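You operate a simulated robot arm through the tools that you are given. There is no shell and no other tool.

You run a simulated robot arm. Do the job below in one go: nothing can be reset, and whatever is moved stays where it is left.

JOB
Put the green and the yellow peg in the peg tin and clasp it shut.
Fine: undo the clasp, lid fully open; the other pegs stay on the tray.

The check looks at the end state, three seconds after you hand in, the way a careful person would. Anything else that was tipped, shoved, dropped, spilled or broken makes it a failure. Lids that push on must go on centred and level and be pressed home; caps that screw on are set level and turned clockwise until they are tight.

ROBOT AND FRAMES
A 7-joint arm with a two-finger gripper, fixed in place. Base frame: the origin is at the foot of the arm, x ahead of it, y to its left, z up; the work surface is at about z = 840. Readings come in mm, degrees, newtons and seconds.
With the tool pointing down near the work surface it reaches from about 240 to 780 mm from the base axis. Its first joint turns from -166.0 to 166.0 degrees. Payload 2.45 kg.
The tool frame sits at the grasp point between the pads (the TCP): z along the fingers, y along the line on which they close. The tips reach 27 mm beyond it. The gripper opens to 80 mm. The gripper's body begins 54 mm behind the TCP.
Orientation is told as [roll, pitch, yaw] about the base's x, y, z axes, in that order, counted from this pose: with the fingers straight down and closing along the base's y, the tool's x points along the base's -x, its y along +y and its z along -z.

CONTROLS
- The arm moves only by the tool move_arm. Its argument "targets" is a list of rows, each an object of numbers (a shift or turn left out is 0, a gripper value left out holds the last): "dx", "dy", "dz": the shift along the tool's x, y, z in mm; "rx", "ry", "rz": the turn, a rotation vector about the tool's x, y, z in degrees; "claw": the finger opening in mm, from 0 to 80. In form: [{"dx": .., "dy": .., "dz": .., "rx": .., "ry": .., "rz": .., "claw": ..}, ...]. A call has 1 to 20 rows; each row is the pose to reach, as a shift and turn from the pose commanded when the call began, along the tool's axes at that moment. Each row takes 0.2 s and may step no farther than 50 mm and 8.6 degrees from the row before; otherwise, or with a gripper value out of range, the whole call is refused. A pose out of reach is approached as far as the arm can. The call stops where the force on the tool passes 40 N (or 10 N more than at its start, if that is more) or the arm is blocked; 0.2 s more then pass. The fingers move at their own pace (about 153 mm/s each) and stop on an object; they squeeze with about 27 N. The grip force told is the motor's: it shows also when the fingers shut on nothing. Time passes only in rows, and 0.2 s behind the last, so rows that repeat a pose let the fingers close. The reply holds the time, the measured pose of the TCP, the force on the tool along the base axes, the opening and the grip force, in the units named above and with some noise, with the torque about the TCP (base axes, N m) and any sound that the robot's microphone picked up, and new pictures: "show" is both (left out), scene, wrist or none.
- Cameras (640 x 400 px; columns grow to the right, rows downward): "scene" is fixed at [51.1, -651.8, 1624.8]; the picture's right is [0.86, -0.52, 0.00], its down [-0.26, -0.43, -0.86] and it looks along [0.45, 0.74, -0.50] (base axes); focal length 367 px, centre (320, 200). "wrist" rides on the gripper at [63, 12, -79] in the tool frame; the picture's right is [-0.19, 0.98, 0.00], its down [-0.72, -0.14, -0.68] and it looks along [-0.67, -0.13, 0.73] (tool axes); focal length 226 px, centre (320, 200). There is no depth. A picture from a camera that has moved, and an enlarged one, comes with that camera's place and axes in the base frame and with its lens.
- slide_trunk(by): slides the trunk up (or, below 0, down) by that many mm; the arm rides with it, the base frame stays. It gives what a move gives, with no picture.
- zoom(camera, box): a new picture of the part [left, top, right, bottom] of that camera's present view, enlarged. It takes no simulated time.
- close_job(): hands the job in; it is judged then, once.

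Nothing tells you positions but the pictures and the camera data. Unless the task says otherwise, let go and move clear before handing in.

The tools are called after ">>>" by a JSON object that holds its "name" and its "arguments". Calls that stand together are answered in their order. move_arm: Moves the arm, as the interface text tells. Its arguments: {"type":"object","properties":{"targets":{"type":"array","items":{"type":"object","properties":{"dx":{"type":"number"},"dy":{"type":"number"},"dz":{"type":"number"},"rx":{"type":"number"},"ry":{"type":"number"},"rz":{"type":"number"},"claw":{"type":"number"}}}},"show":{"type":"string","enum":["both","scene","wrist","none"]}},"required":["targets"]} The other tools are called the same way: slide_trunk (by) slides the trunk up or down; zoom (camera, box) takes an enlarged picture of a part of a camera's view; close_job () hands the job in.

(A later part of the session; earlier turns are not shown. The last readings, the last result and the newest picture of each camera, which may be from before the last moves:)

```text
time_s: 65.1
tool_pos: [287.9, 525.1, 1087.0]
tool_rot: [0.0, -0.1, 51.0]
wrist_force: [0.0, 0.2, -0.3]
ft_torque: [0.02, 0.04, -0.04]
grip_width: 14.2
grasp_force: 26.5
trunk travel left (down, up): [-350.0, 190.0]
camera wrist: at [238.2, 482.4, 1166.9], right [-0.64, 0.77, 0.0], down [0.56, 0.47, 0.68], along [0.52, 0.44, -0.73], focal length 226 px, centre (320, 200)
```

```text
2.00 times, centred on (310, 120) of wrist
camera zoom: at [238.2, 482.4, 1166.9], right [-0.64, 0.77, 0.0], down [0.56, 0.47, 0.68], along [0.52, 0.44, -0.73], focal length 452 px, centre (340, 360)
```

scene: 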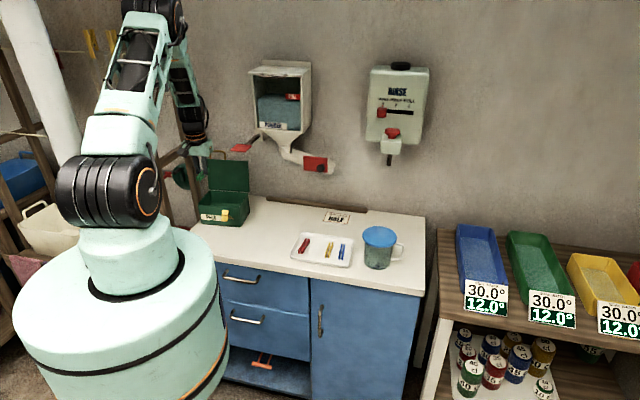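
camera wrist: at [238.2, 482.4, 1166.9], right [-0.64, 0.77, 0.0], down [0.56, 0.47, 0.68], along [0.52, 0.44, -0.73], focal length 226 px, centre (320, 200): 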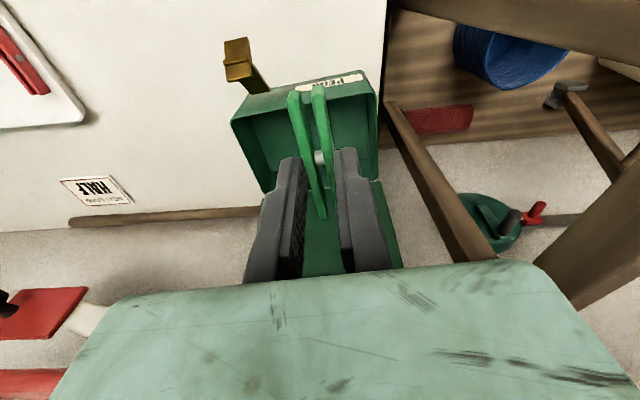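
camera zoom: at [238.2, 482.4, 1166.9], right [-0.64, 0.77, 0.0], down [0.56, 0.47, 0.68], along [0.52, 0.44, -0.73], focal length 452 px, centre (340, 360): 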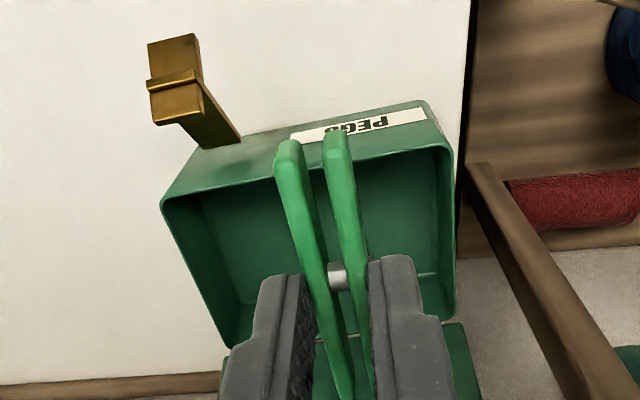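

The tin's opening runs from a front-right corner near (384, 476) and measures 157×107 mm at yaw 51°. I'll move over the left part, at about (336, 584), and start lowering the peg.

>>> {"name": "move_arm", "arguments": {"targets": [{"dx": -25, "dz": 0, "claw": 8}, {"dx": -50, "dz": 10, "claw": 8}, {"dx": -76, "dz": 30, "claw": 8}, {"dx": -76, "dz": 65, "claw": 8}, {"dx": -76, "dz": 100, "claw": 8}, {"dx": -76, "dz": 125, "claw": 8}, {"dx": -76, "dz": 125, "claw": 8}], "show": "both"}}

>>> {"name": "zoom", "arguments": {"camera": "wrist", "box": [210, 20, 410, 220]}}

>>> {"name": "zoom", "arguments": {"camera": "scene", "box": [180, 130, 280, 240]}}

```text
time_s: 66.7
tool_pos: [332.4, 581.1, 961.8]
tool_rot: [0.0, -0.2, 51.0]
wrist_force: [0.0, 0.0, 0.4]
ft_torque: [0.0, 0.0, 0.0]
grip_width: 14.3
grasp_force: 27.0
trunk travel left (down, up): [-350.0, 190.0]
camera wrist: at [283.9, 539.6, 1041.0], right [-0.64, 0.77, 0.0], down [0.56, 0.47, 0.68], along [0.52, 0.44, -0.73], focal length 226 px, centre (320, 200)
```

scene: 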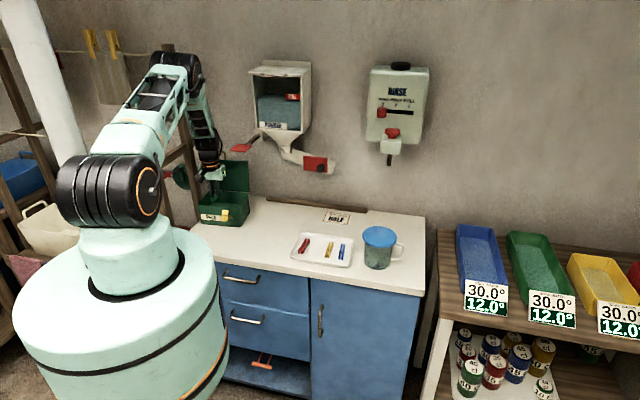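
wrist: 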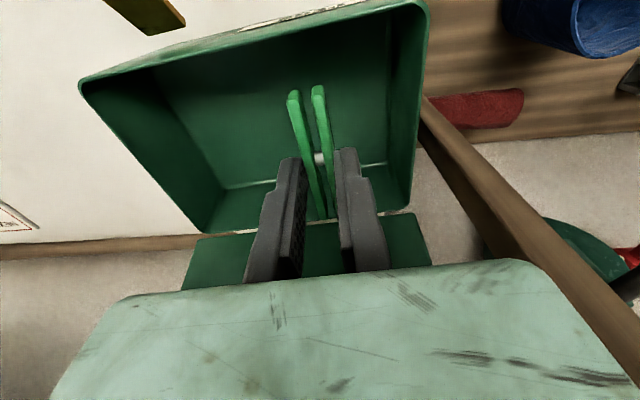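

```text
2.00 times, centred on (310, 120) of wrist
camera zoom: at [283.9, 539.6, 1041.0], right [-0.64, 0.77, 0.0], down [0.56, 0.47, 0.68], along [0.52, 0.44, -0.73], focal length 452 px, centre (340, 360)
```

zoom: 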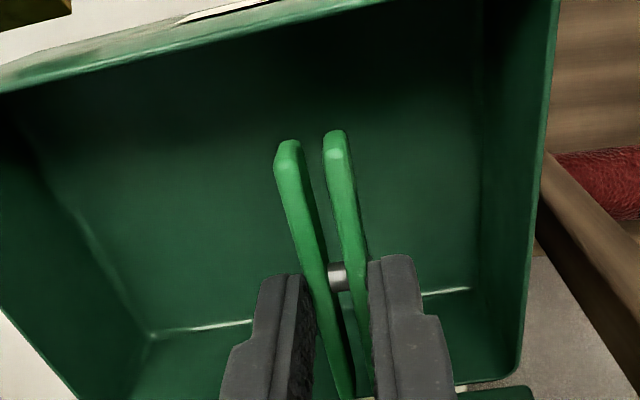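

```text
3.64 times, centred on (230, 185) of scene
camera zoom: at [51.1, -651.8, 1624.8], right [0.86, -0.52, 0.0], down [-0.26, -0.43, -0.86], along [0.45, 0.74, -0.5], focal length 1335 px, centre (647, 254)
```

zoom: 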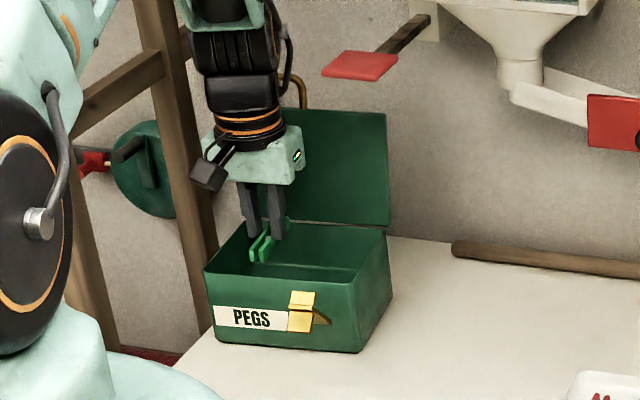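

The peg is lined up inside the opening. I'm lowering it to just above the floor.

>>> {"name": "move_arm", "arguments": {"targets": [{"dx": -4, "dz": 12, "claw": 8}, {"dx": -4, "dz": 26, "claw": 8}, {"dx": -4, "dz": 40, "claw": 8}, {"dx": -4, "dz": 52, "claw": 8}, {"dx": -4, "dz": 62, "claw": 8}, {"dx": -4, "dz": 70, "claw": 8}, {"dx": -4, "dz": 76, "claw": 8}, {"dx": -4, "dz": 79, "claw": 8}, {"dx": -4, "dz": 79, "claw": 8}], "show": "wrist"}}

>>> {"name": "zoom", "arguments": {"camera": "scene", "box": [180, 130, 280, 240]}}

>>> {"name": "zoom", "arguments": {"camera": "wrist", "box": [210, 20, 410, 220]}}

```text
time_s: 68.3
tool_pos: [337.6, 584.7, 891.6]
tool_rot: [0.0, -0.3, 51.0]
wrist_force: [-2.3, -4.7, 11.3]
ft_torque: [-0.05, 0.03, 0.0]
grip_width: 14.0
grasp_force: 27.1
trunk travel left (down, up): [-350.0, 190.0]
stopped in row 7: the force on the tool passed its limit at 63 N (the readings are from after the stop); the commanded pose is now the measured one
camera wrist: at [288.4, 543.5, 971.6], right [-0.64, 0.77, 0.0], down [0.56, 0.47, 0.69], along [0.53, 0.44, -0.73], focal length 226 px, centre (320, 200)
```

wrist: 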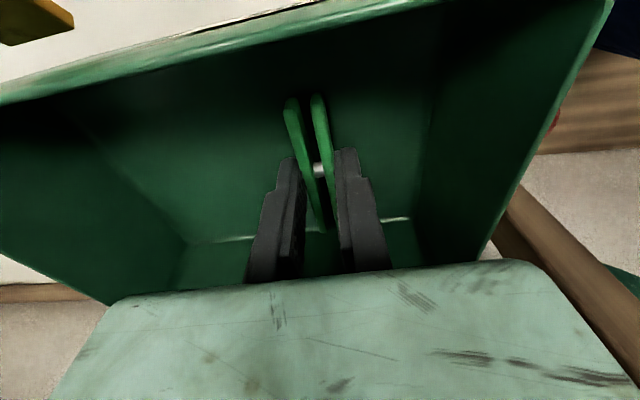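

```text
3.64 times, centred on (230, 185) of scene
camera zoom: at [51.1, -651.8, 1624.8], right [0.86, -0.52, 0.0], down [-0.26, -0.43, -0.86], along [0.45, 0.74, -0.5], focal length 1335 px, centre (647, 254)
```

zoom: 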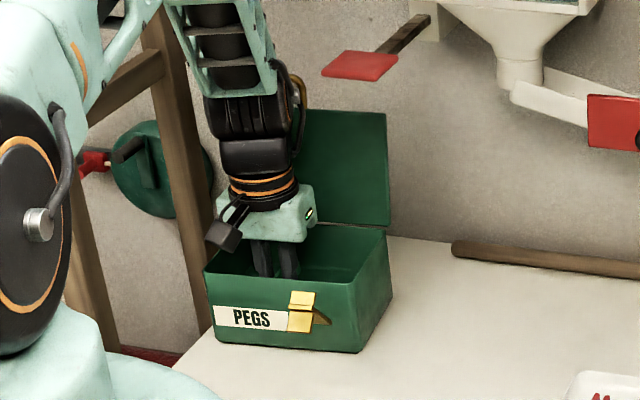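

```text
2.00 times, centred on (310, 120) of wrist
camera zoom: at [288.4, 543.5, 971.6], right [-0.64, 0.77, 0.0], down [0.56, 0.47, 0.69], along [0.53, 0.44, -0.73], focal length 452 px, centre (340, 360)
```

zoom: 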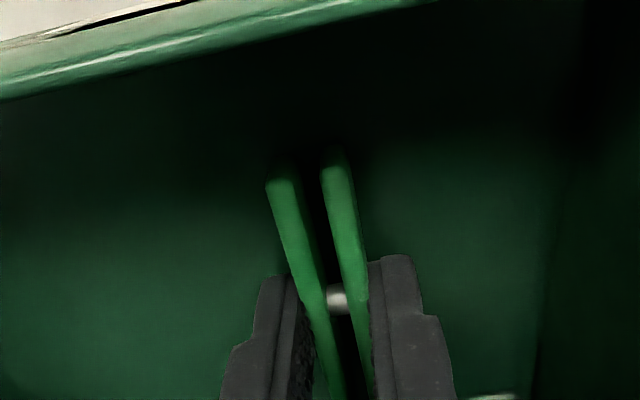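

The peg is touching the floor, with light contact. I'm releasing it and rising straight up.

>>> {"name": "move_arm", "arguments": {"targets": [{"dz": -1, "claw": 14}, {"dz": -1, "claw": 18}, {"dz": -1, "claw": 24}, {"dz": -1, "claw": 26}, {"dz": -6, "claw": 26}, {"dz": -20, "claw": 26}, {"dz": -45, "claw": 26}, {"dz": -80, "claw": 26}, {"dz": -120, "claw": 26}], "show": "both"}}

>>> {"name": "zoom", "arguments": {"camera": "wrist", "box": [200, 0, 440, 160]}}

>>> {"name": "zoom", "arguments": {"camera": "scene", "box": [180, 130, 280, 240]}}

```text
time_s: 70.3
tool_pos: [334.6, 583.9, 1011.1]
tool_rot: [0.0, -0.1, 50.8]
wrist_force: [0.3, -0.5, 1.3]
ft_torque: [0.01, 0.0, 0.02]
grip_width: 26.0
grasp_force: 0.0
trunk travel left (down, up): [-350.0, 190.0]
camera wrist: at [285.9, 542.3, 1090.9], right [-0.64, 0.77, 0.0], down [0.56, 0.47, 0.68], along [0.53, 0.44, -0.73], focal length 226 px, centre (320, 200)
```

scene: 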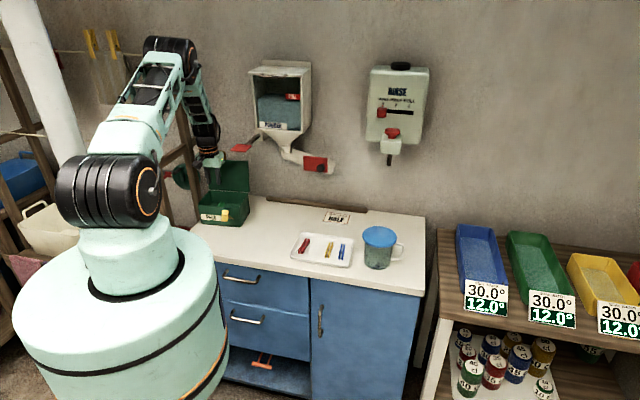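
wrist: 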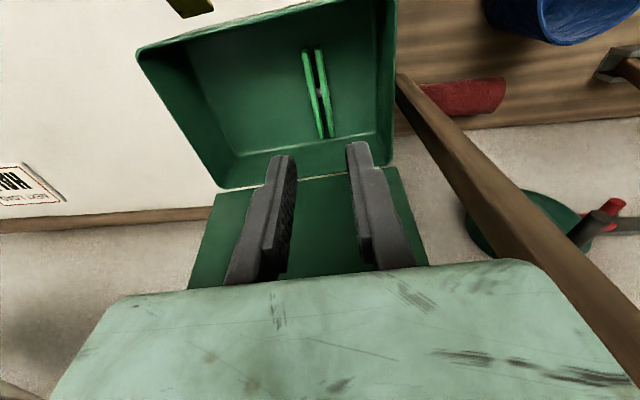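

```text
2.50 times, centred on (320, 80) of wrist
camera zoom: at [285.9, 542.3, 1090.9], right [-0.64, 0.77, 0.0], down [0.56, 0.47, 0.68], along [0.53, 0.44, -0.73], focal length 565 px, centre (320, 500)
```

zoom: 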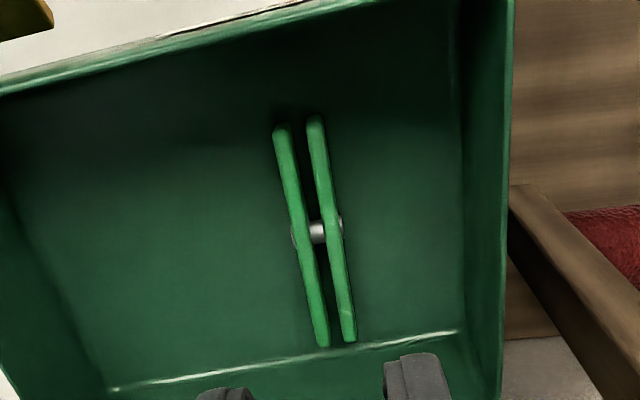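

```text
3.64 times, centred on (230, 185) of scene
camera zoom: at [51.1, -651.8, 1624.8], right [0.86, -0.52, 0.0], down [-0.26, -0.43, -0.86], along [0.45, 0.74, -0.5], focal length 1335 px, centre (647, 254)
```

zoom: 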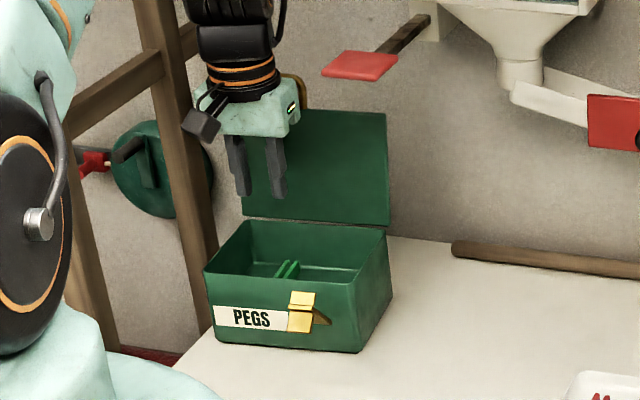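

Green lies flat inside the tin. Now I'll go back for yellow on the same safe route, away from the paddle.

>>> {"name": "move_arm", "arguments": {"targets": [{"dx": 0, "dz": -40, "claw": 28}, {"dx": 38, "dz": -70}, {"dx": 75.7, "dz": -76}, {"dx": 99.5, "dy": -20.6, "dz": -76}, {"dx": 123, "dy": -41, "dz": -76}, {"dx": 147, "dy": -61, "dz": -76}, {"dx": 170.7, "dy": -81.7, "dz": -76, "rz": 1}, {"dx": 172.4, "dy": -115.3, "dz": -76, "rz": 2}, {"dx": 174, "dy": -148.9, "dz": -76, "rz": 3}, {"dx": 175.7, "dy": -182.4, "dz": -76, "rz": 4}, {"dx": 177.3, "dy": -216, "dz": -76, "rz": 5}, {"dx": 173.6, "dy": -249.6, "dz": -76, "rz": 6.3}, {"dx": 169.9, "dy": -283.1, "dz": -70, "rz": 6.3}, {"dx": 166.2, "dy": -316.7, "dz": -60, "rz": 6.3}, {"dx": 162.5, "dy": -350.2, "dz": -50, "rz": 6.3}, {"dx": 158.8, "dy": -383.8, "dz": -45, "rz": 6.3}, {"dx": 155.1, "dy": -417.3, "dz": -40, "rz": 6.3}, {"dx": 155.1, "dy": -417.3, "dz": -40, "rz": 6.3}], "show": "both"}}

>>> {"name": "zoom", "arguments": {"camera": "wrist", "box": [180, 0, 420, 160]}}

```text
time_s: 74.1
tool_pos: [562.1, 200.5, 1050.1]
tool_rot: [0.0, -0.4, 44.7]
wrist_force: [0.3, 0.3, 0.2]
ft_torque: [-0.02, 0.01, -0.03]
grip_width: 27.9
grasp_force: 0.1
trunk travel left (down, up): [-350.0, 190.0]
camera wrist: at [508.2, 166.1, 1130.1], right [-0.55, 0.83, 0.0], down [0.61, 0.4, 0.68], along [0.57, 0.38, -0.73], focal length 226 px, centre (320, 200)
```

scene: 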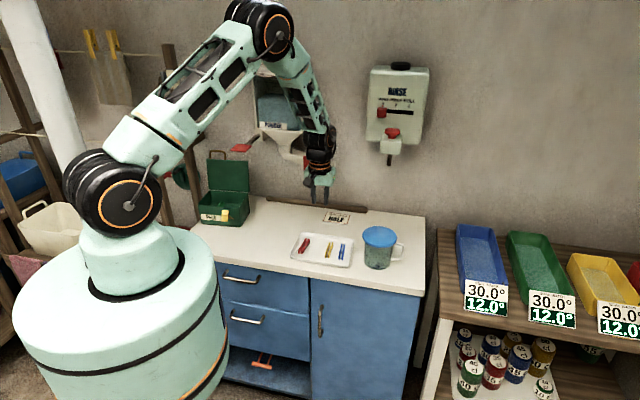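
wrist: 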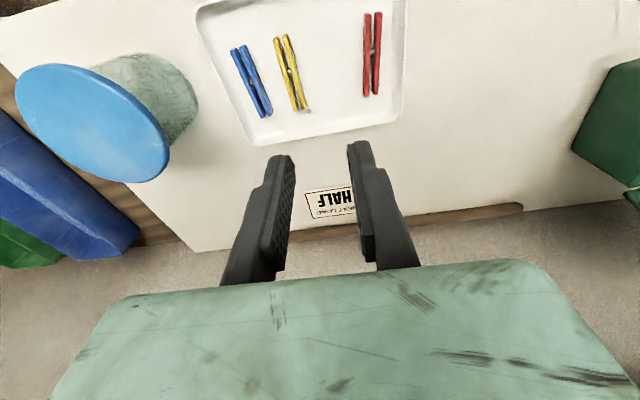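

```text
2.50 times, centred on (300, 80) of wrist
camera zoom: at [508.2, 166.1, 1130.1], right [-0.55, 0.83, 0.0], down [0.61, 0.4, 0.68], along [0.57, 0.38, -0.73], focal length 565 px, centre (370, 500)
```

zoom: 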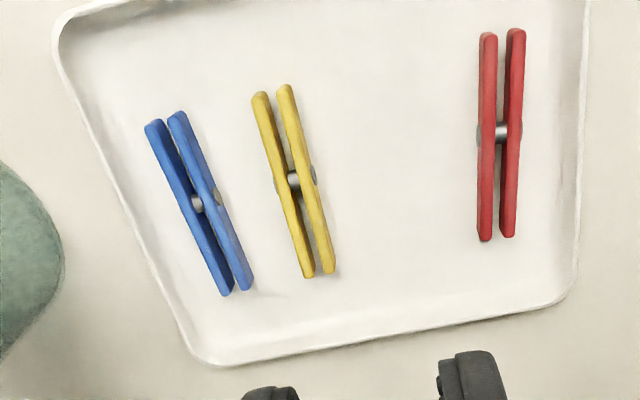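

Yellow's centre is at about (584, 176) with its axis at 44°. I'm moving over it and coming down partway.

>>> {"name": "move_arm", "arguments": {"targets": [{"dx": 0.5, "dy": -16, "dz": 15, "claw": 28}, {"dx": 1, "dy": -32, "dz": 35, "claw": 28}, {"dx": 1, "dy": -32, "dz": 65, "claw": 28}, {"dx": 1, "dy": -32, "dz": 95, "claw": 28}, {"dx": 1, "dy": -32, "dz": 120, "claw": 28}, {"dx": 1, "dy": -32, "dz": 137, "claw": 28}, {"dx": 1, "dy": -32, "dz": 143, "claw": 28}, {"dx": 1, "dy": -32, "dz": 143, "claw": 28}, {"dx": 1, "dy": -32, "dz": 143, "claw": 28}], "show": "wrist"}}

>>> {"name": "zoom", "arguments": {"camera": "wrist", "box": [220, 60, 420, 220]}}

>>> {"name": "zoom", "arguments": {"camera": "scene", "box": [280, 210, 370, 280]}}

```text
time_s: 76.1
tool_pos: [586.8, 179.1, 907.7]
tool_rot: [0.0, -0.3, 44.6]
wrist_force: [0.1, 0.1, -0.1]
ft_torque: [0.0, 0.02, -0.01]
grip_width: 28.1
grasp_force: 0.0
trunk travel left (down, up): [-350.0, 190.0]
camera wrist: at [532.4, 142.9, 986.3], right [-0.55, 0.83, 0.0], down [0.61, 0.4, 0.68], along [0.57, 0.38, -0.73], focal length 226 px, centre (320, 200)
```

wrist: 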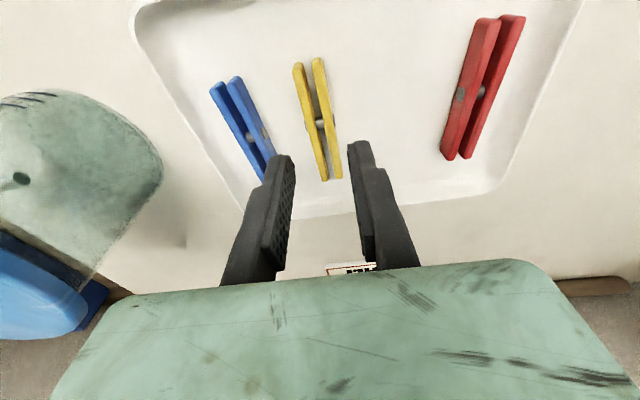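

```text
2.50 times, centred on (320, 140) of wrist
camera zoom: at [532.4, 142.9, 986.3], right [-0.55, 0.83, 0.0], down [0.61, 0.4, 0.68], along [0.57, 0.38, -0.73], focal length 565 px, centre (320, 350)
```

zoom: 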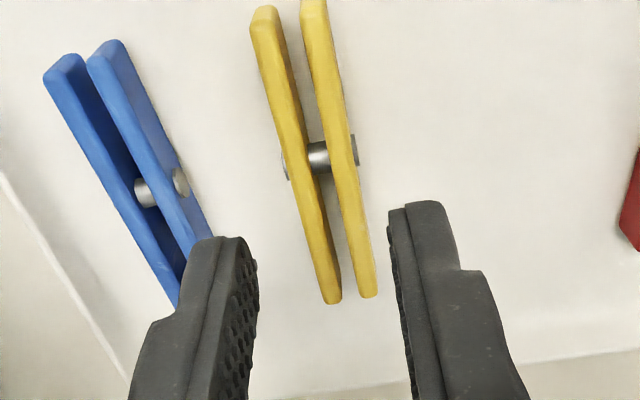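

```text
5.71 times, centred on (325, 245) of scene
camera zoom: at [51.1, -651.8, 1624.8], right [0.86, -0.52, 0.0], down [-0.26, -0.43, -0.86], along [0.45, 0.74, -0.5], focal length 2098 px, centre (291, -57)
```

zoom: 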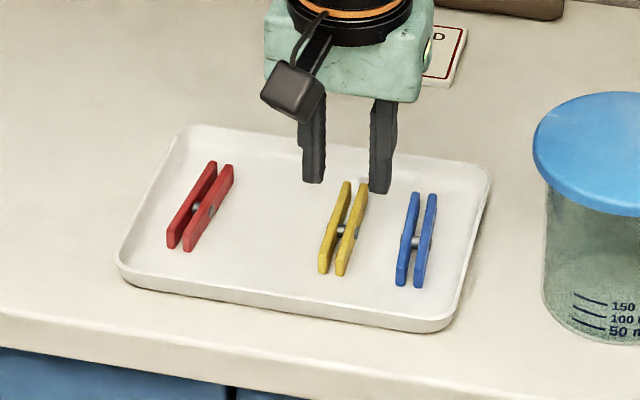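

Centring is good. I'm shifting 3 mm towards the pivot and lowering around yellow.

>>> {"name": "move_arm", "arguments": {"targets": [{"dx": 1.5, "dy": -0.3, "dz": 0, "claw": 28}, {"dx": 3, "dy": -0.5, "dz": 6, "claw": 28}, {"dx": 3, "dy": -0.5, "dz": 12, "claw": 28}, {"dx": 3, "dy": -0.5, "dz": 18, "claw": 28}, {"dx": 3, "dy": -0.5, "dz": 24, "claw": 28}, {"dx": 3, "dy": -0.5, "dz": 29, "claw": 28}, {"dx": 3, "dy": -0.5, "dz": 33, "claw": 28}, {"dx": 3, "dy": -0.5, "dz": 33, "claw": 28}, {"dx": 3, "dy": -0.5, "dz": 33, "claw": 28}], "show": "wrist"}}

>>> {"name": "zoom", "arguments": {"camera": "wrist", "box": [240, 80, 400, 240]}}

>>> {"name": "zoom", "arguments": {"camera": "scene", "box": [280, 210, 370, 280]}}

```text
time_s: 78.1
tool_pos: [584.5, 175.0, 873.5]
tool_rot: [0.1, -0.3, 44.6]
wrist_force: [-0.2, 0.1, -0.2]
ft_torque: [-0.04, 0.02, 0.02]
grip_width: 27.9
grasp_force: 0.1
trunk travel left (down, up): [-350.0, 190.0]
camera wrist: at [531.2, 140.7, 953.4], right [-0.55, 0.83, 0.0], down [0.61, 0.4, 0.68], along [0.57, 0.38, -0.73], focal length 226 px, centre (320, 200)
```

wrist: 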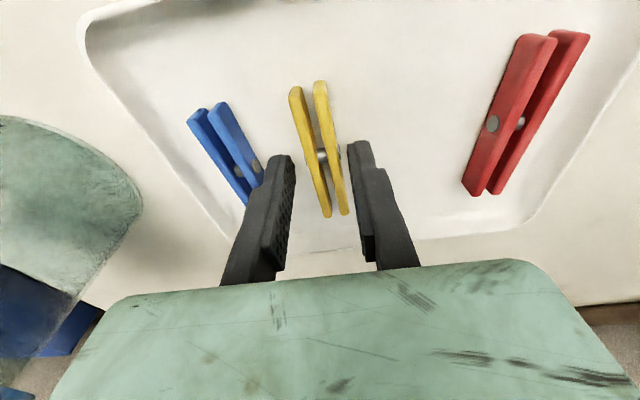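

```text
2.50 times, centred on (320, 160) of wrist
camera zoom: at [531.2, 140.7, 953.4], right [-0.55, 0.83, 0.0], down [0.61, 0.4, 0.68], along [0.57, 0.38, -0.73], focal length 565 px, centre (320, 300)
```

zoom: 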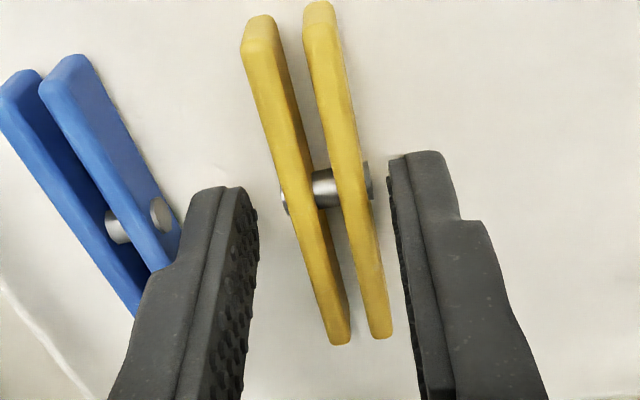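

```text
5.71 times, centred on (325, 245) of scene
camera zoom: at [51.1, -651.8, 1624.8], right [0.86, -0.52, 0.0], down [-0.26, -0.43, -0.86], along [0.45, 0.74, -0.5], focal length 2098 px, centre (291, -57)
```

zoom: 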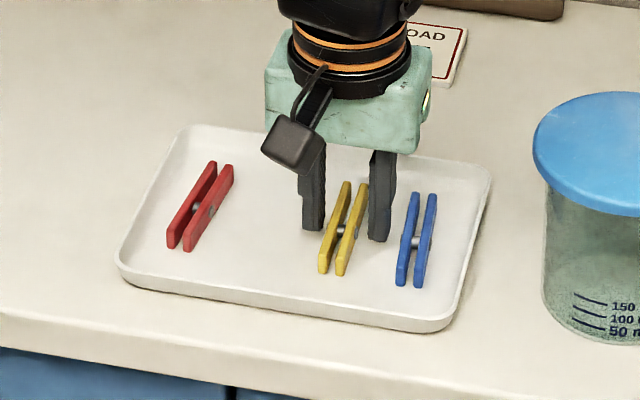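

Yellow is well centred between the pads. I'm closing and lifting.

>>> {"name": "move_arm", "arguments": {"targets": [{"claw": 22}, {"claw": 18}, {"claw": 12}, {"claw": 8}, {"claw": 8}, {"dz": -4, "claw": 8}, {"dz": -10, "claw": 8}, {"dz": -25, "claw": 8}, {"dz": -50, "claw": 8}], "show": "both"}}

>>> {"name": "zoom", "arguments": {"camera": "scene", "box": [270, 180, 400, 290]}}

>>> {"name": "zoom", "arguments": {"camera": "wrist", "box": [220, 60, 420, 240]}}

```text
time_s: 80.1
tool_pos: [582.8, 174.5, 923.9]
tool_rot: [0.2, -0.3, 44.7]
wrist_force: [0.1, 0.1, 0.1]
ft_torque: [0.02, -0.01, -0.03]
grip_width: 14.1
grasp_force: 26.7
trunk travel left (down, up): [-350.0, 190.0]
camera wrist: at [530.0, 139.9, 1003.6], right [-0.55, 0.83, 0.0], down [0.61, 0.4, 0.68], along [0.57, 0.38, -0.73], focal length 226 px, centre (320, 200)
```

scene: 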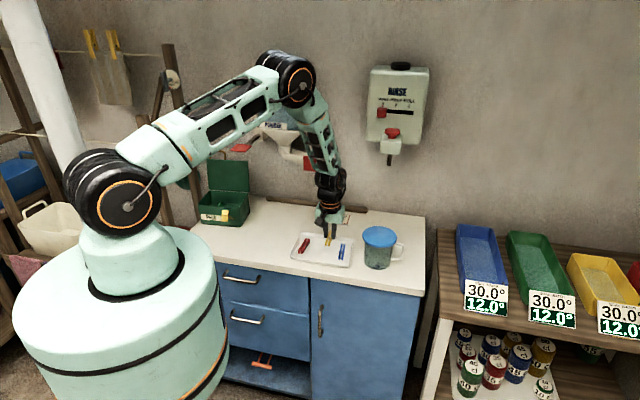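
wrist: 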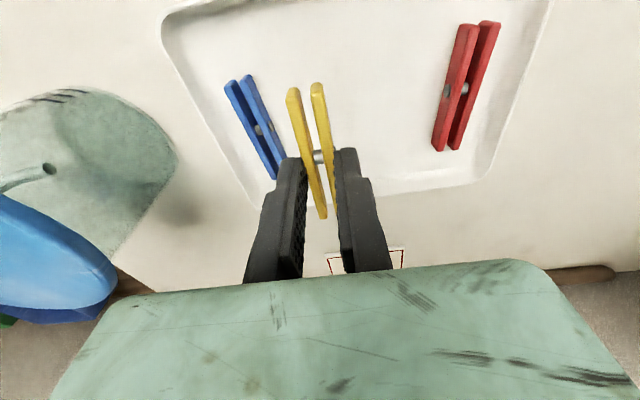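

```text
3.64 times, centred on (335, 235) of scene
camera zoom: at [51.1, -651.8, 1624.8], right [0.86, -0.52, 0.0], down [-0.26, -0.43, -0.86], along [0.45, 0.74, -0.5], focal length 1335 px, centre (266, 73)
```

zoom: 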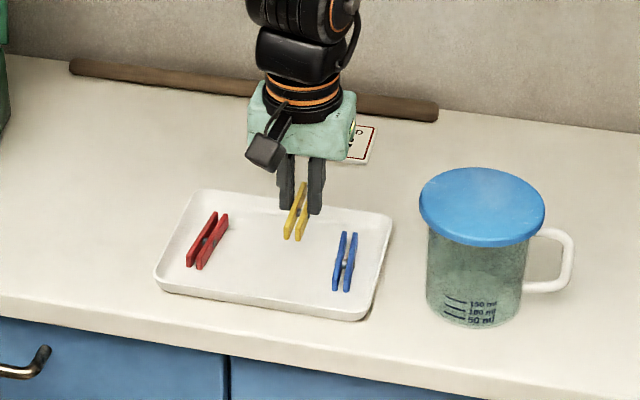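

```text
2.22 times, centred on (320, 150) of wrist
camera zoom: at [530.0, 139.9, 1003.6], right [-0.55, 0.83, 0.0], down [0.61, 0.4, 0.68], along [0.57, 0.38, -0.73], focal length 502 px, centre (320, 311)
```

zoom: 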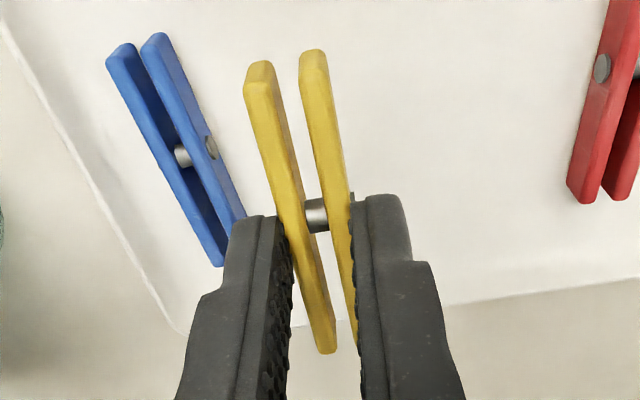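

Yellow is held; red and blue are undisturbed. I'm carrying it to the tin on the same wide-berth route.

>>> {"name": "move_arm", "arguments": {"targets": [{"dz": -40, "claw": 8}, {"dz": -85, "claw": 8}, {"dz": -125, "claw": 8}, {"dx": 7, "dy": 38.7, "dz": -145, "claw": 8}, {"dx": 14, "dy": 77.3, "dz": -163, "claw": 8}, {"dx": 21, "dy": 116, "dz": -163, "claw": 8}, {"dx": 28, "dy": 154.6, "dz": -163, "claw": 8}, {"dx": 35, "dy": 193.3, "dz": -163, "claw": 8}, {"dx": 41.7, "dy": 231.9, "dz": -163, "rz": -1, "claw": 8}, {"dx": 43.7, "dy": 265.5, "dz": -163, "rz": -2, "claw": 8}, {"dx": 45.6, "dy": 299.1, "dz": -163, "rz": -3, "claw": 8}, {"dx": 47.6, "dy": 332.7, "dz": -163, "rz": -4, "claw": 8}, {"dx": 49.5, "dy": 366.3, "dz": -163, "rz": -5, "claw": 8}, {"dx": 29, "dy": 388.9, "dz": -163, "rz": -5.5, "claw": 8}, {"dx": 8.4, "dy": 411.4, "dz": -163, "rz": -6, "claw": 8}, {"dx": -12.2, "dy": 434, "dz": -163, "rz": -6.3, "claw": 8}, {"dx": -32.7, "dy": 456.5, "dz": -163, "rz": -6.3, "claw": 8}, {"dx": -32.7, "dy": 456.5, "dz": -163, "rz": -6.3, "claw": 8}], "show": "both"}}

>>> {"name": "zoom", "arguments": {"camera": "wrist", "box": [210, 20, 410, 220]}}

```text
time_s: 83.9
tool_pos: [285.1, 522.5, 1085.9]
tool_rot: [0.1, -0.4, 50.9]
wrist_force: [0.1, -0.5, -0.2]
ft_torque: [-0.03, 0.03, -0.01]
grip_width: 14.3
grasp_force: 27.2
trunk travel left (down, up): [-350.0, 190.0]
camera wrist: at [234.9, 481.6, 1165.8], right [-0.64, 0.77, 0.0], down [0.56, 0.47, 0.68], along [0.53, 0.44, -0.73], focal length 226 px, centre (320, 200)
```

scene: 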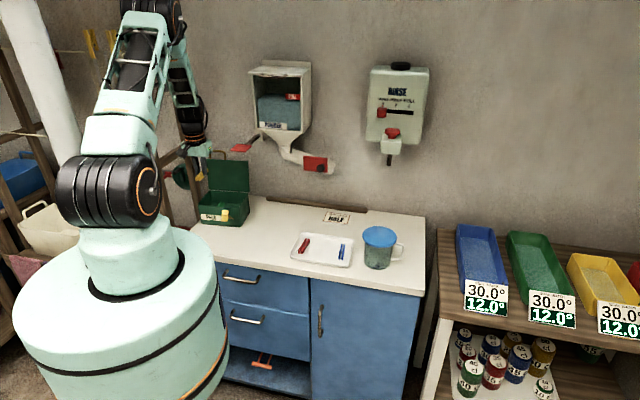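
wrist: 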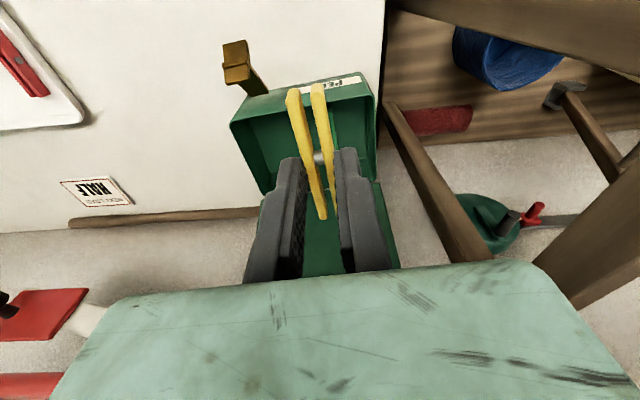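

```text
2.00 times, centred on (310, 120) of wrist
camera zoom: at [234.9, 481.6, 1165.8], right [-0.64, 0.77, 0.0], down [0.56, 0.47, 0.68], along [0.53, 0.44, -0.73], focal length 452 px, centre (340, 360)
```

zoom: 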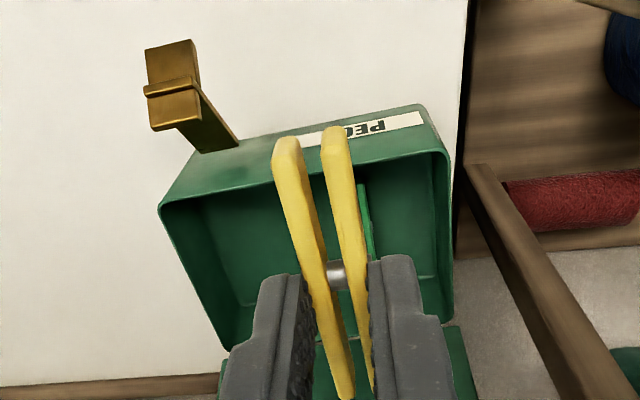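

Tin and green peg are as I left them. The red paddle hovers over the tin's right-front corner at z≈1150, so I'll set yellow down at about 70 mm from the right side, keeping clear of both the paddle and the green peg.

>>> {"name": "move_arm", "arguments": {"targets": [{"dx": -25, "dy": -11.6, "claw": 8}, {"dx": -50, "dy": -23.3, "claw": 8}, {"dx": -75, "dy": -34.9, "claw": 8}, {"dx": -75, "dy": -34.9, "dz": 35, "claw": 8}, {"dx": -75, "dy": -34.9, "dz": 75, "claw": 8}, {"dx": -75, "dy": -34.9, "dz": 110, "claw": 8}, {"dx": -75, "dy": -34.9, "dz": 110, "claw": 8}, {"dx": -75, "dy": -34.9, "dz": 110, "claw": 8}], "show": "both"}}

>>> {"name": "zoom", "arguments": {"camera": "wrist", "box": [210, 20, 410, 220]}}

>>> {"name": "zoom", "arguments": {"camera": "scene", "box": [180, 130, 280, 240]}}

```text
time_s: 85.7
tool_pos: [361.1, 561.7, 978.1]
tool_rot: [-0.2, -0.3, 50.8]
wrist_force: [0.0, -0.2, -0.1]
ft_torque: [-0.02, 0.01, 0.01]
grip_width: 14.2
grasp_force: 27.0
trunk travel left (down, up): [-350.0, 190.0]
camera wrist: at [313.5, 519.6, 1058.0], right [-0.64, 0.77, 0.0], down [0.56, 0.47, 0.68], along [0.53, 0.44, -0.73], focal length 226 px, centre (320, 200)
```

scene: 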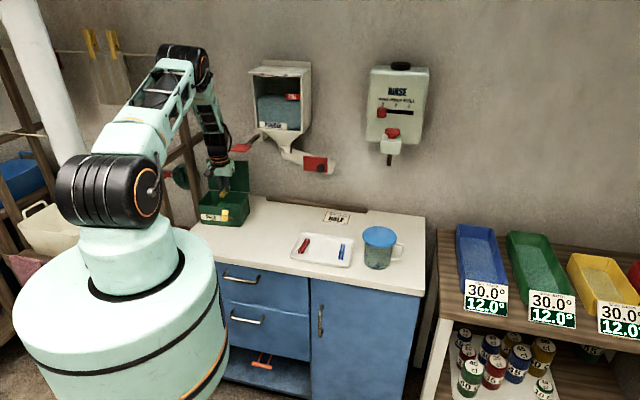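
wrist: 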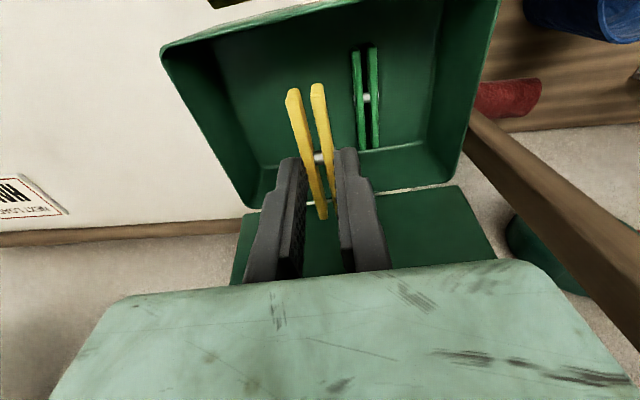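

```text
2.00 times, centred on (310, 120) of wrist
camera zoom: at [313.5, 519.6, 1058.0], right [-0.64, 0.77, 0.0], down [0.56, 0.47, 0.68], along [0.53, 0.44, -0.73], focal length 452 px, centre (340, 360)
```

zoom: 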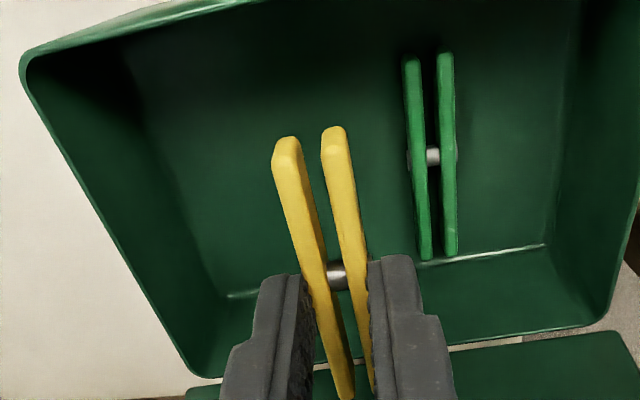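

```text
3.64 times, centred on (230, 185) of scene
camera zoom: at [51.1, -651.8, 1624.8], right [0.86, -0.52, 0.0], down [-0.26, -0.43, -0.86], along [0.45, 0.74, -0.5], focal length 1335 px, centre (647, 254)
```

zoom: 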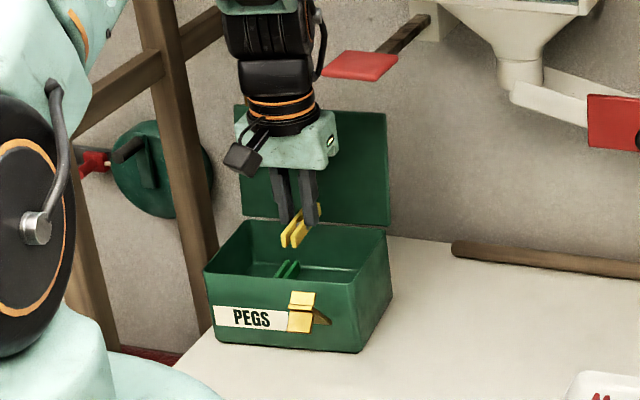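

Clearances look good: about 8 mm to green and well inside the walls. I'm lowering yellow to just above the floor.

>>> {"name": "move_arm", "arguments": {"targets": [{"dz": 14, "claw": 8}, {"dz": 28, "claw": 8}, {"dz": 42, "claw": 8}, {"dz": 55, "claw": 8}, {"dz": 65, "claw": 8}, {"dz": 73, "claw": 8}, {"dz": 78, "claw": 8}, {"dz": 81, "claw": 8}, {"dz": 83, "claw": 8}, {"dz": 83, "claw": 8}], "show": "wrist"}}

>>> {"name": "zoom", "arguments": {"camera": "wrist", "box": [210, 20, 410, 220]}}

>>> {"name": "zoom", "arguments": {"camera": "scene", "box": [180, 130, 280, 240]}}

```text
time_s: 87.9
tool_pos: [360.1, 561.6, 896.9]
tool_rot: [0.0, -0.6, 51.0]
wrist_force: [2.6, 6.0, 27.8]
ft_torque: [0.12, -0.07, 0.0]
grip_width: 14.2
grasp_force: 26.9
trunk travel left (down, up): [-350.0, 190.0]
camera wrist: at [311.6, 519.4, 976.1], right [-0.64, 0.77, 0.0], down [0.56, 0.46, 0.69], along [0.53, 0.44, -0.73], focal length 226 px, centre (320, 200)
```

wrist: 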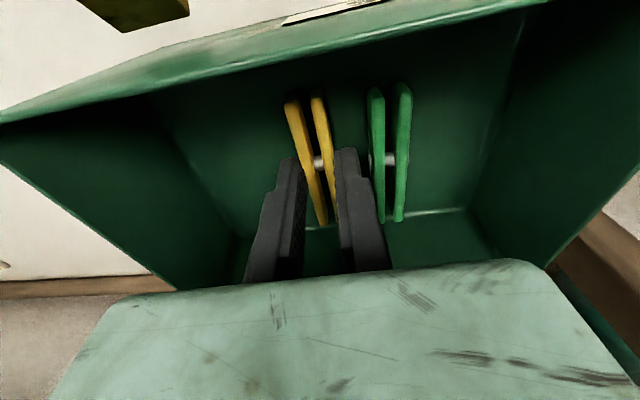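

```text
2.00 times, centred on (310, 120) of wrist
camera zoom: at [311.6, 519.4, 976.1], right [-0.64, 0.77, 0.0], down [0.56, 0.46, 0.69], along [0.53, 0.44, -0.73], focal length 452 px, centre (340, 360)
```

zoom: 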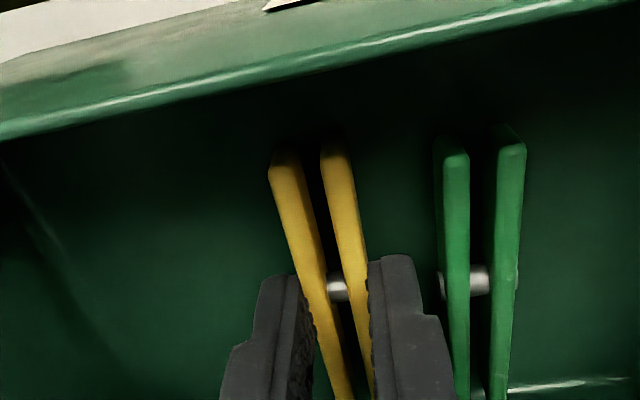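

```text
3.64 times, centred on (230, 185) of scene
camera zoom: at [51.1, -651.8, 1624.8], right [0.86, -0.52, 0.0], down [-0.26, -0.43, -0.86], along [0.45, 0.74, -0.5], focal length 1335 px, centre (647, 254)
```

zoom: 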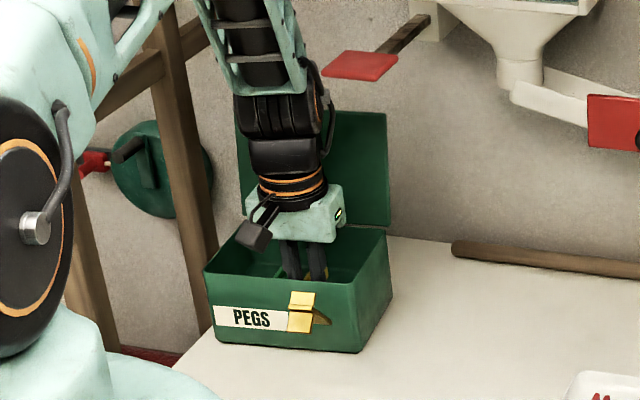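

The peg rests on the floor. I'm easing the load, opening just enough to release, and rising.

>>> {"name": "move_arm", "arguments": {"targets": [{"dz": -1.5, "claw": 8}, {"dz": -3, "claw": 15}, {"dz": -3, "claw": 17}, {"dz": -3, "claw": 19}, {"dz": -3, "claw": 19}, {"dz": -10, "claw": 19}, {"dz": -22, "claw": 19}, {"dz": -45, "claw": 19}, {"dz": -80, "claw": 19}, {"dz": -115, "claw": 19}], "show": "both"}}

>>> {"name": "zoom", "arguments": {"camera": "wrist", "box": [200, 0, 440, 160]}}

>>> {"name": "zoom", "arguments": {"camera": "scene", "box": [180, 130, 280, 240]}}

```text
time_s: 90.1
tool_pos: [359.0, 559.0, 1010.6]
tool_rot: [0.0, -0.2, 50.9]
wrist_force: [-0.1, 0.2, 1.3]
ft_torque: [0.01, 0.0, 0.04]
grip_width: 19.1
grasp_force: 0.1
trunk travel left (down, up): [-350.0, 190.0]
camera wrist: at [310.6, 516.2, 1091.0], right [-0.64, 0.77, 0.0], down [0.56, 0.47, 0.68], along [0.53, 0.44, -0.73], focal length 226 px, centre (320, 200)
```

scene: 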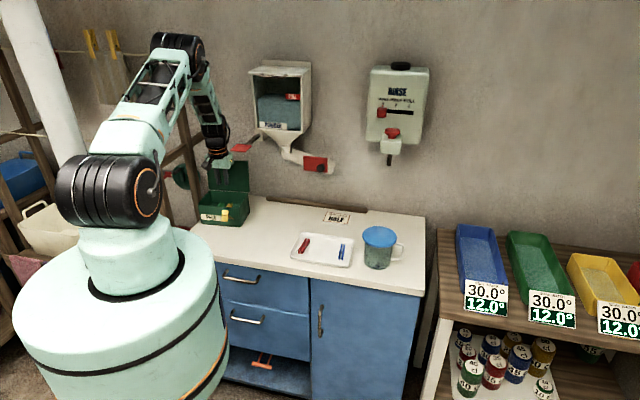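
wrist: 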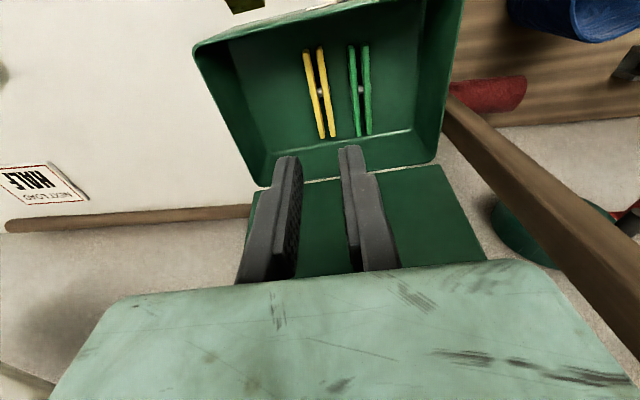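

```text
2.50 times, centred on (320, 80) of wrist
camera zoom: at [310.6, 516.2, 1091.0], right [-0.64, 0.77, 0.0], down [0.56, 0.47, 0.68], along [0.53, 0.44, -0.73], focal length 565 px, centre (320, 500)
```

zoom: 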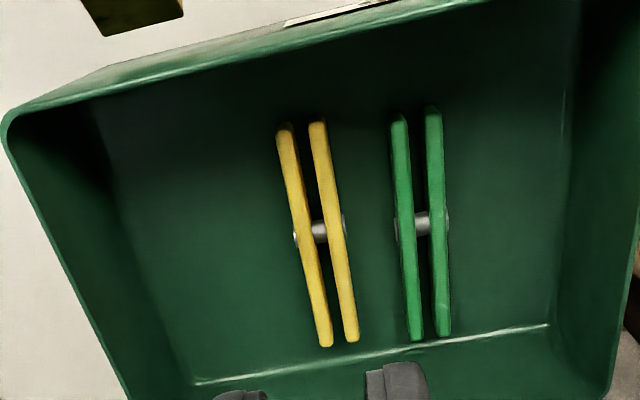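

```text
3.64 times, centred on (230, 185) of scene
camera zoom: at [51.1, -651.8, 1624.8], right [0.86, -0.52, 0.0], down [-0.26, -0.43, -0.86], along [0.45, 0.74, -0.5], focal length 1335 px, centre (647, 254)
```

zoom: 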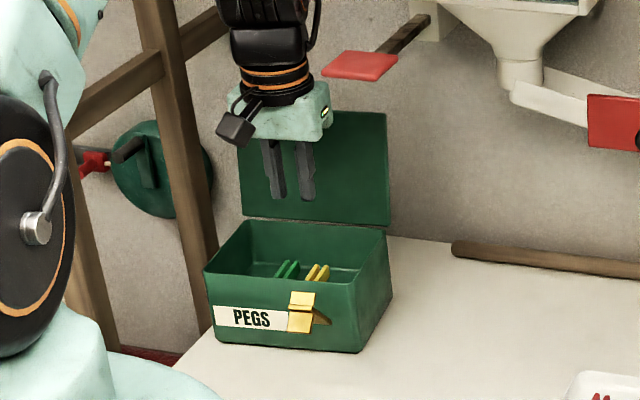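

Both pegs lie flat inside the tin. Now I'll close the lid: back out, rise, turn to 141° again and re-grasp the lid handle along the path I know is clear.

>>> {"name": "move_arm", "arguments": {"targets": [{"dx": 20, "dy": 11, "dz": -40, "claw": 22}, {"dx": 45, "dy": 25, "dz": -78, "claw": 22}, {"dx": 67.9, "dy": 37.6, "dz": -115, "claw": 22}, {"dx": 67.9, "dy": 37.6, "dz": -151, "claw": 22}, {"dx": 67.9, "dy": 37.6, "dz": -151, "rz": -8.2}, {"dx": 67.9, "dy": 37.6, "dz": -151, "rz": -16.4}, {"dx": 67.9, "dy": 37.6, "dz": -151, "rz": -24.6}, {"dx": 67.9, "dy": 37.6, "dz": -151, "rz": -32.8}, {"dx": 67.9, "dy": 37.6, "dz": -151, "rz": -41}, {"dx": 67.9, "dy": 37.6, "dz": -151, "rz": -49.2}, {"dx": 67.9, "dy": 37.6, "dz": -151, "rz": -57.4}, {"dx": 67.9, "dy": 37.6, "dz": -151, "rz": -65.6}, {"dx": 67.9, "dy": 37.6, "dz": -151, "rz": -73.8}, {"dx": 67.9, "dy": 37.6, "dz": -151, "rz": -82}, {"dx": 67.9, "dy": 37.6, "dz": -151, "rz": -90.1}, {"dx": 67.9, "dy": 37.6, "dz": -151, "rz": -90.1}], "show": "both"}}

>>> {"name": "zoom", "arguments": {"camera": "scene", "box": [160, 100, 280, 240]}}

```text
time_s: 93.5
tool_pos: [287.1, 529.9, 1161.2]
tool_rot: [-0.3, 0.0, 141.1]
wrist_force: [-0.2, 0.8, -0.2]
ft_torque: [0.01, 0.05, 0.03]
grip_width: 22.1
grasp_force: 0.1
trunk travel left (down, up): [-350.0, 190.0]
camera wrist: at [329.5, 480.1, 1240.6], right [-0.77, -0.64, 0.0], down [-0.47, 0.56, 0.68], along [-0.44, 0.52, -0.73], focal length 226 px, centre (320, 200)
```

scene: 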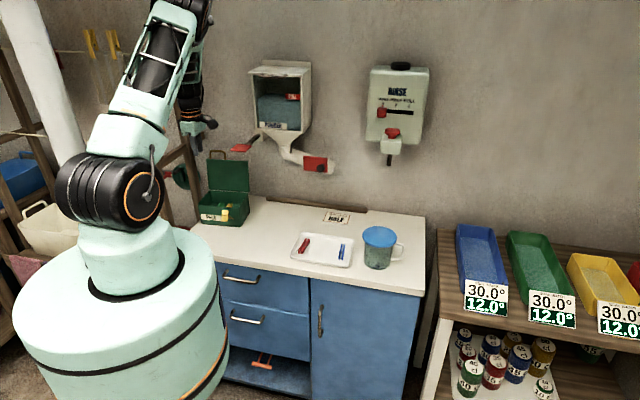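
wrist: 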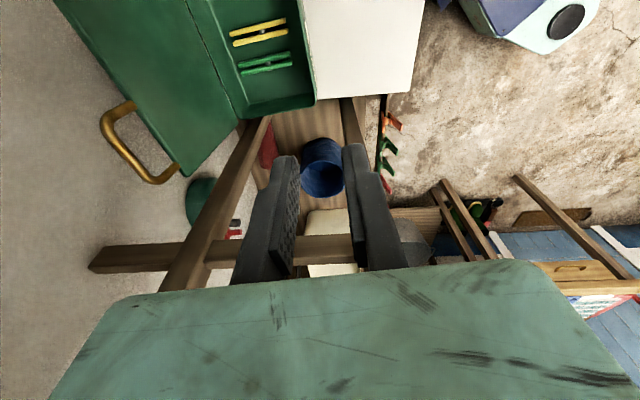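

```text
2.86 times, centred on (220, 170) of scene
camera zoom: at [51.1, -651.8, 1624.8], right [0.86, -0.52, 0.0], down [-0.26, -0.43, -0.86], along [0.45, 0.74, -0.5], focal length 1049 px, centre (606, 286)
```

zoom: 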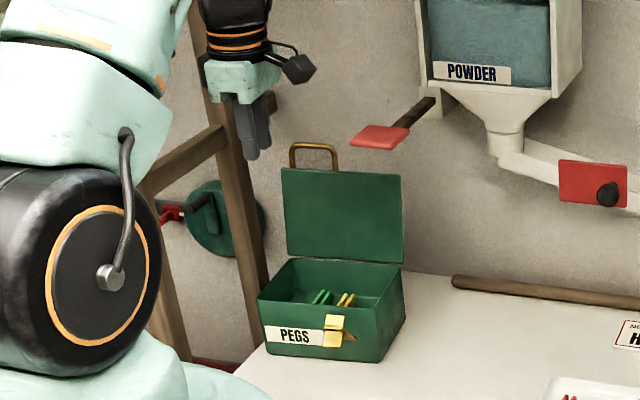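

The lid handle's bar is near (384, 653, 1084). I'm moving above it along the earlier clear path.

>>> {"name": "move_arm", "arguments": {"targets": [{"dy": -38, "claw": 22}, {"dy": -76, "claw": 22}, {"dx": -1, "dy": -115, "claw": 22}, {"dx": -1, "dy": -154, "claw": 22}, {"dx": -1, "dy": -154, "claw": 22}, {"dx": -1, "dy": -154, "claw": 22}], "show": "both"}}

>>> {"name": "zoom", "arguments": {"camera": "wrist", "box": [240, 20, 420, 200]}}

>>> {"name": "zoom", "arguments": {"camera": "scene", "box": [160, 100, 280, 240]}}

```text
time_s: 94.9
tool_pos: [387.2, 650.8, 1159.0]
tool_rot: [-0.2, -0.1, 141.1]
wrist_force: [0.1, -0.5, -0.6]
ft_torque: [0.04, 0.01, -0.02]
grip_width: 21.8
grasp_force: 0.0
trunk travel left (down, up): [-350.0, 190.0]
camera wrist: at [428.1, 601.3, 1239.5], right [-0.77, -0.64, 0.0], down [-0.47, 0.56, 0.68], along [-0.44, 0.53, -0.73], focal length 226 px, centre (320, 200)
```

scene: 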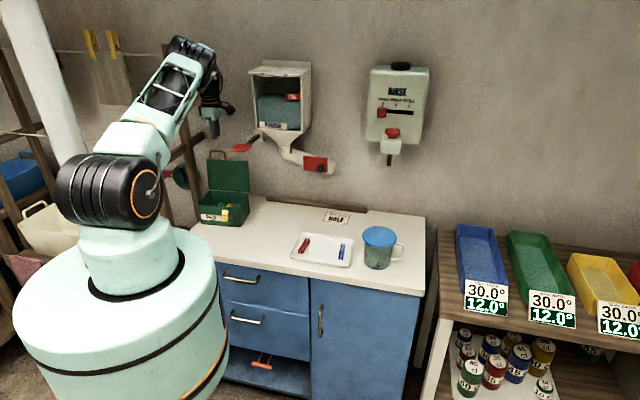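
wrist: 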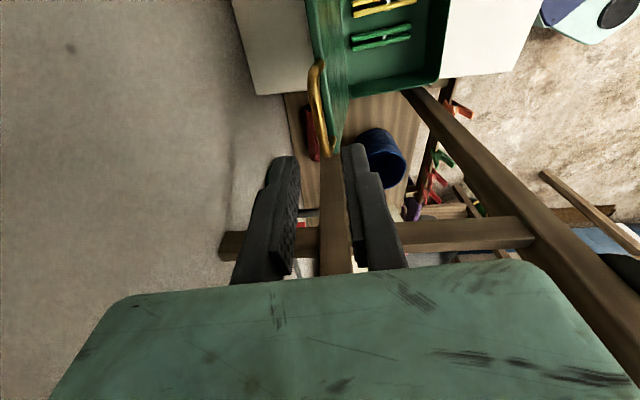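

```text
2.22 times, centred on (330, 110) of wrist
camera zoom: at [428.1, 601.3, 1239.5], right [-0.77, -0.64, 0.0], down [-0.47, 0.56, 0.68], along [-0.44, 0.53, -0.73], focal length 502 px, centre (298, 400)
```

zoom: 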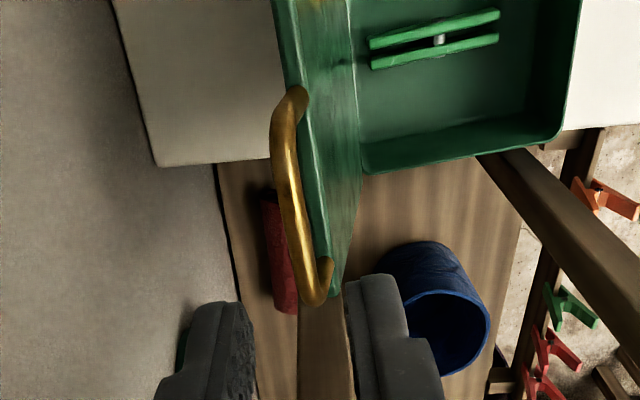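

```text
2.86 times, centred on (220, 170) of scene
camera zoom: at [51.1, -651.8, 1624.8], right [0.86, -0.52, 0.0], down [-0.26, -0.43, -0.86], along [0.45, 0.74, -0.5], focal length 1049 px, centre (606, 286)
```

zoom: 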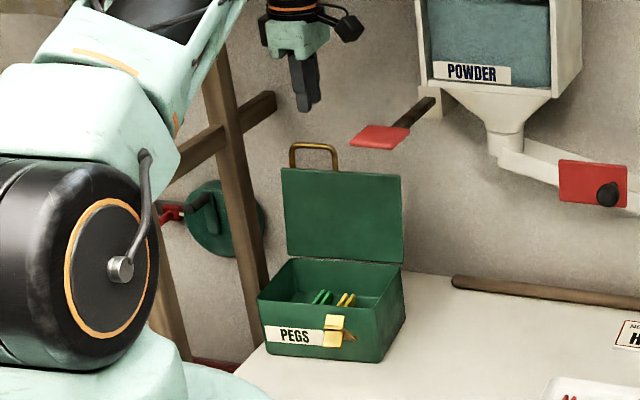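

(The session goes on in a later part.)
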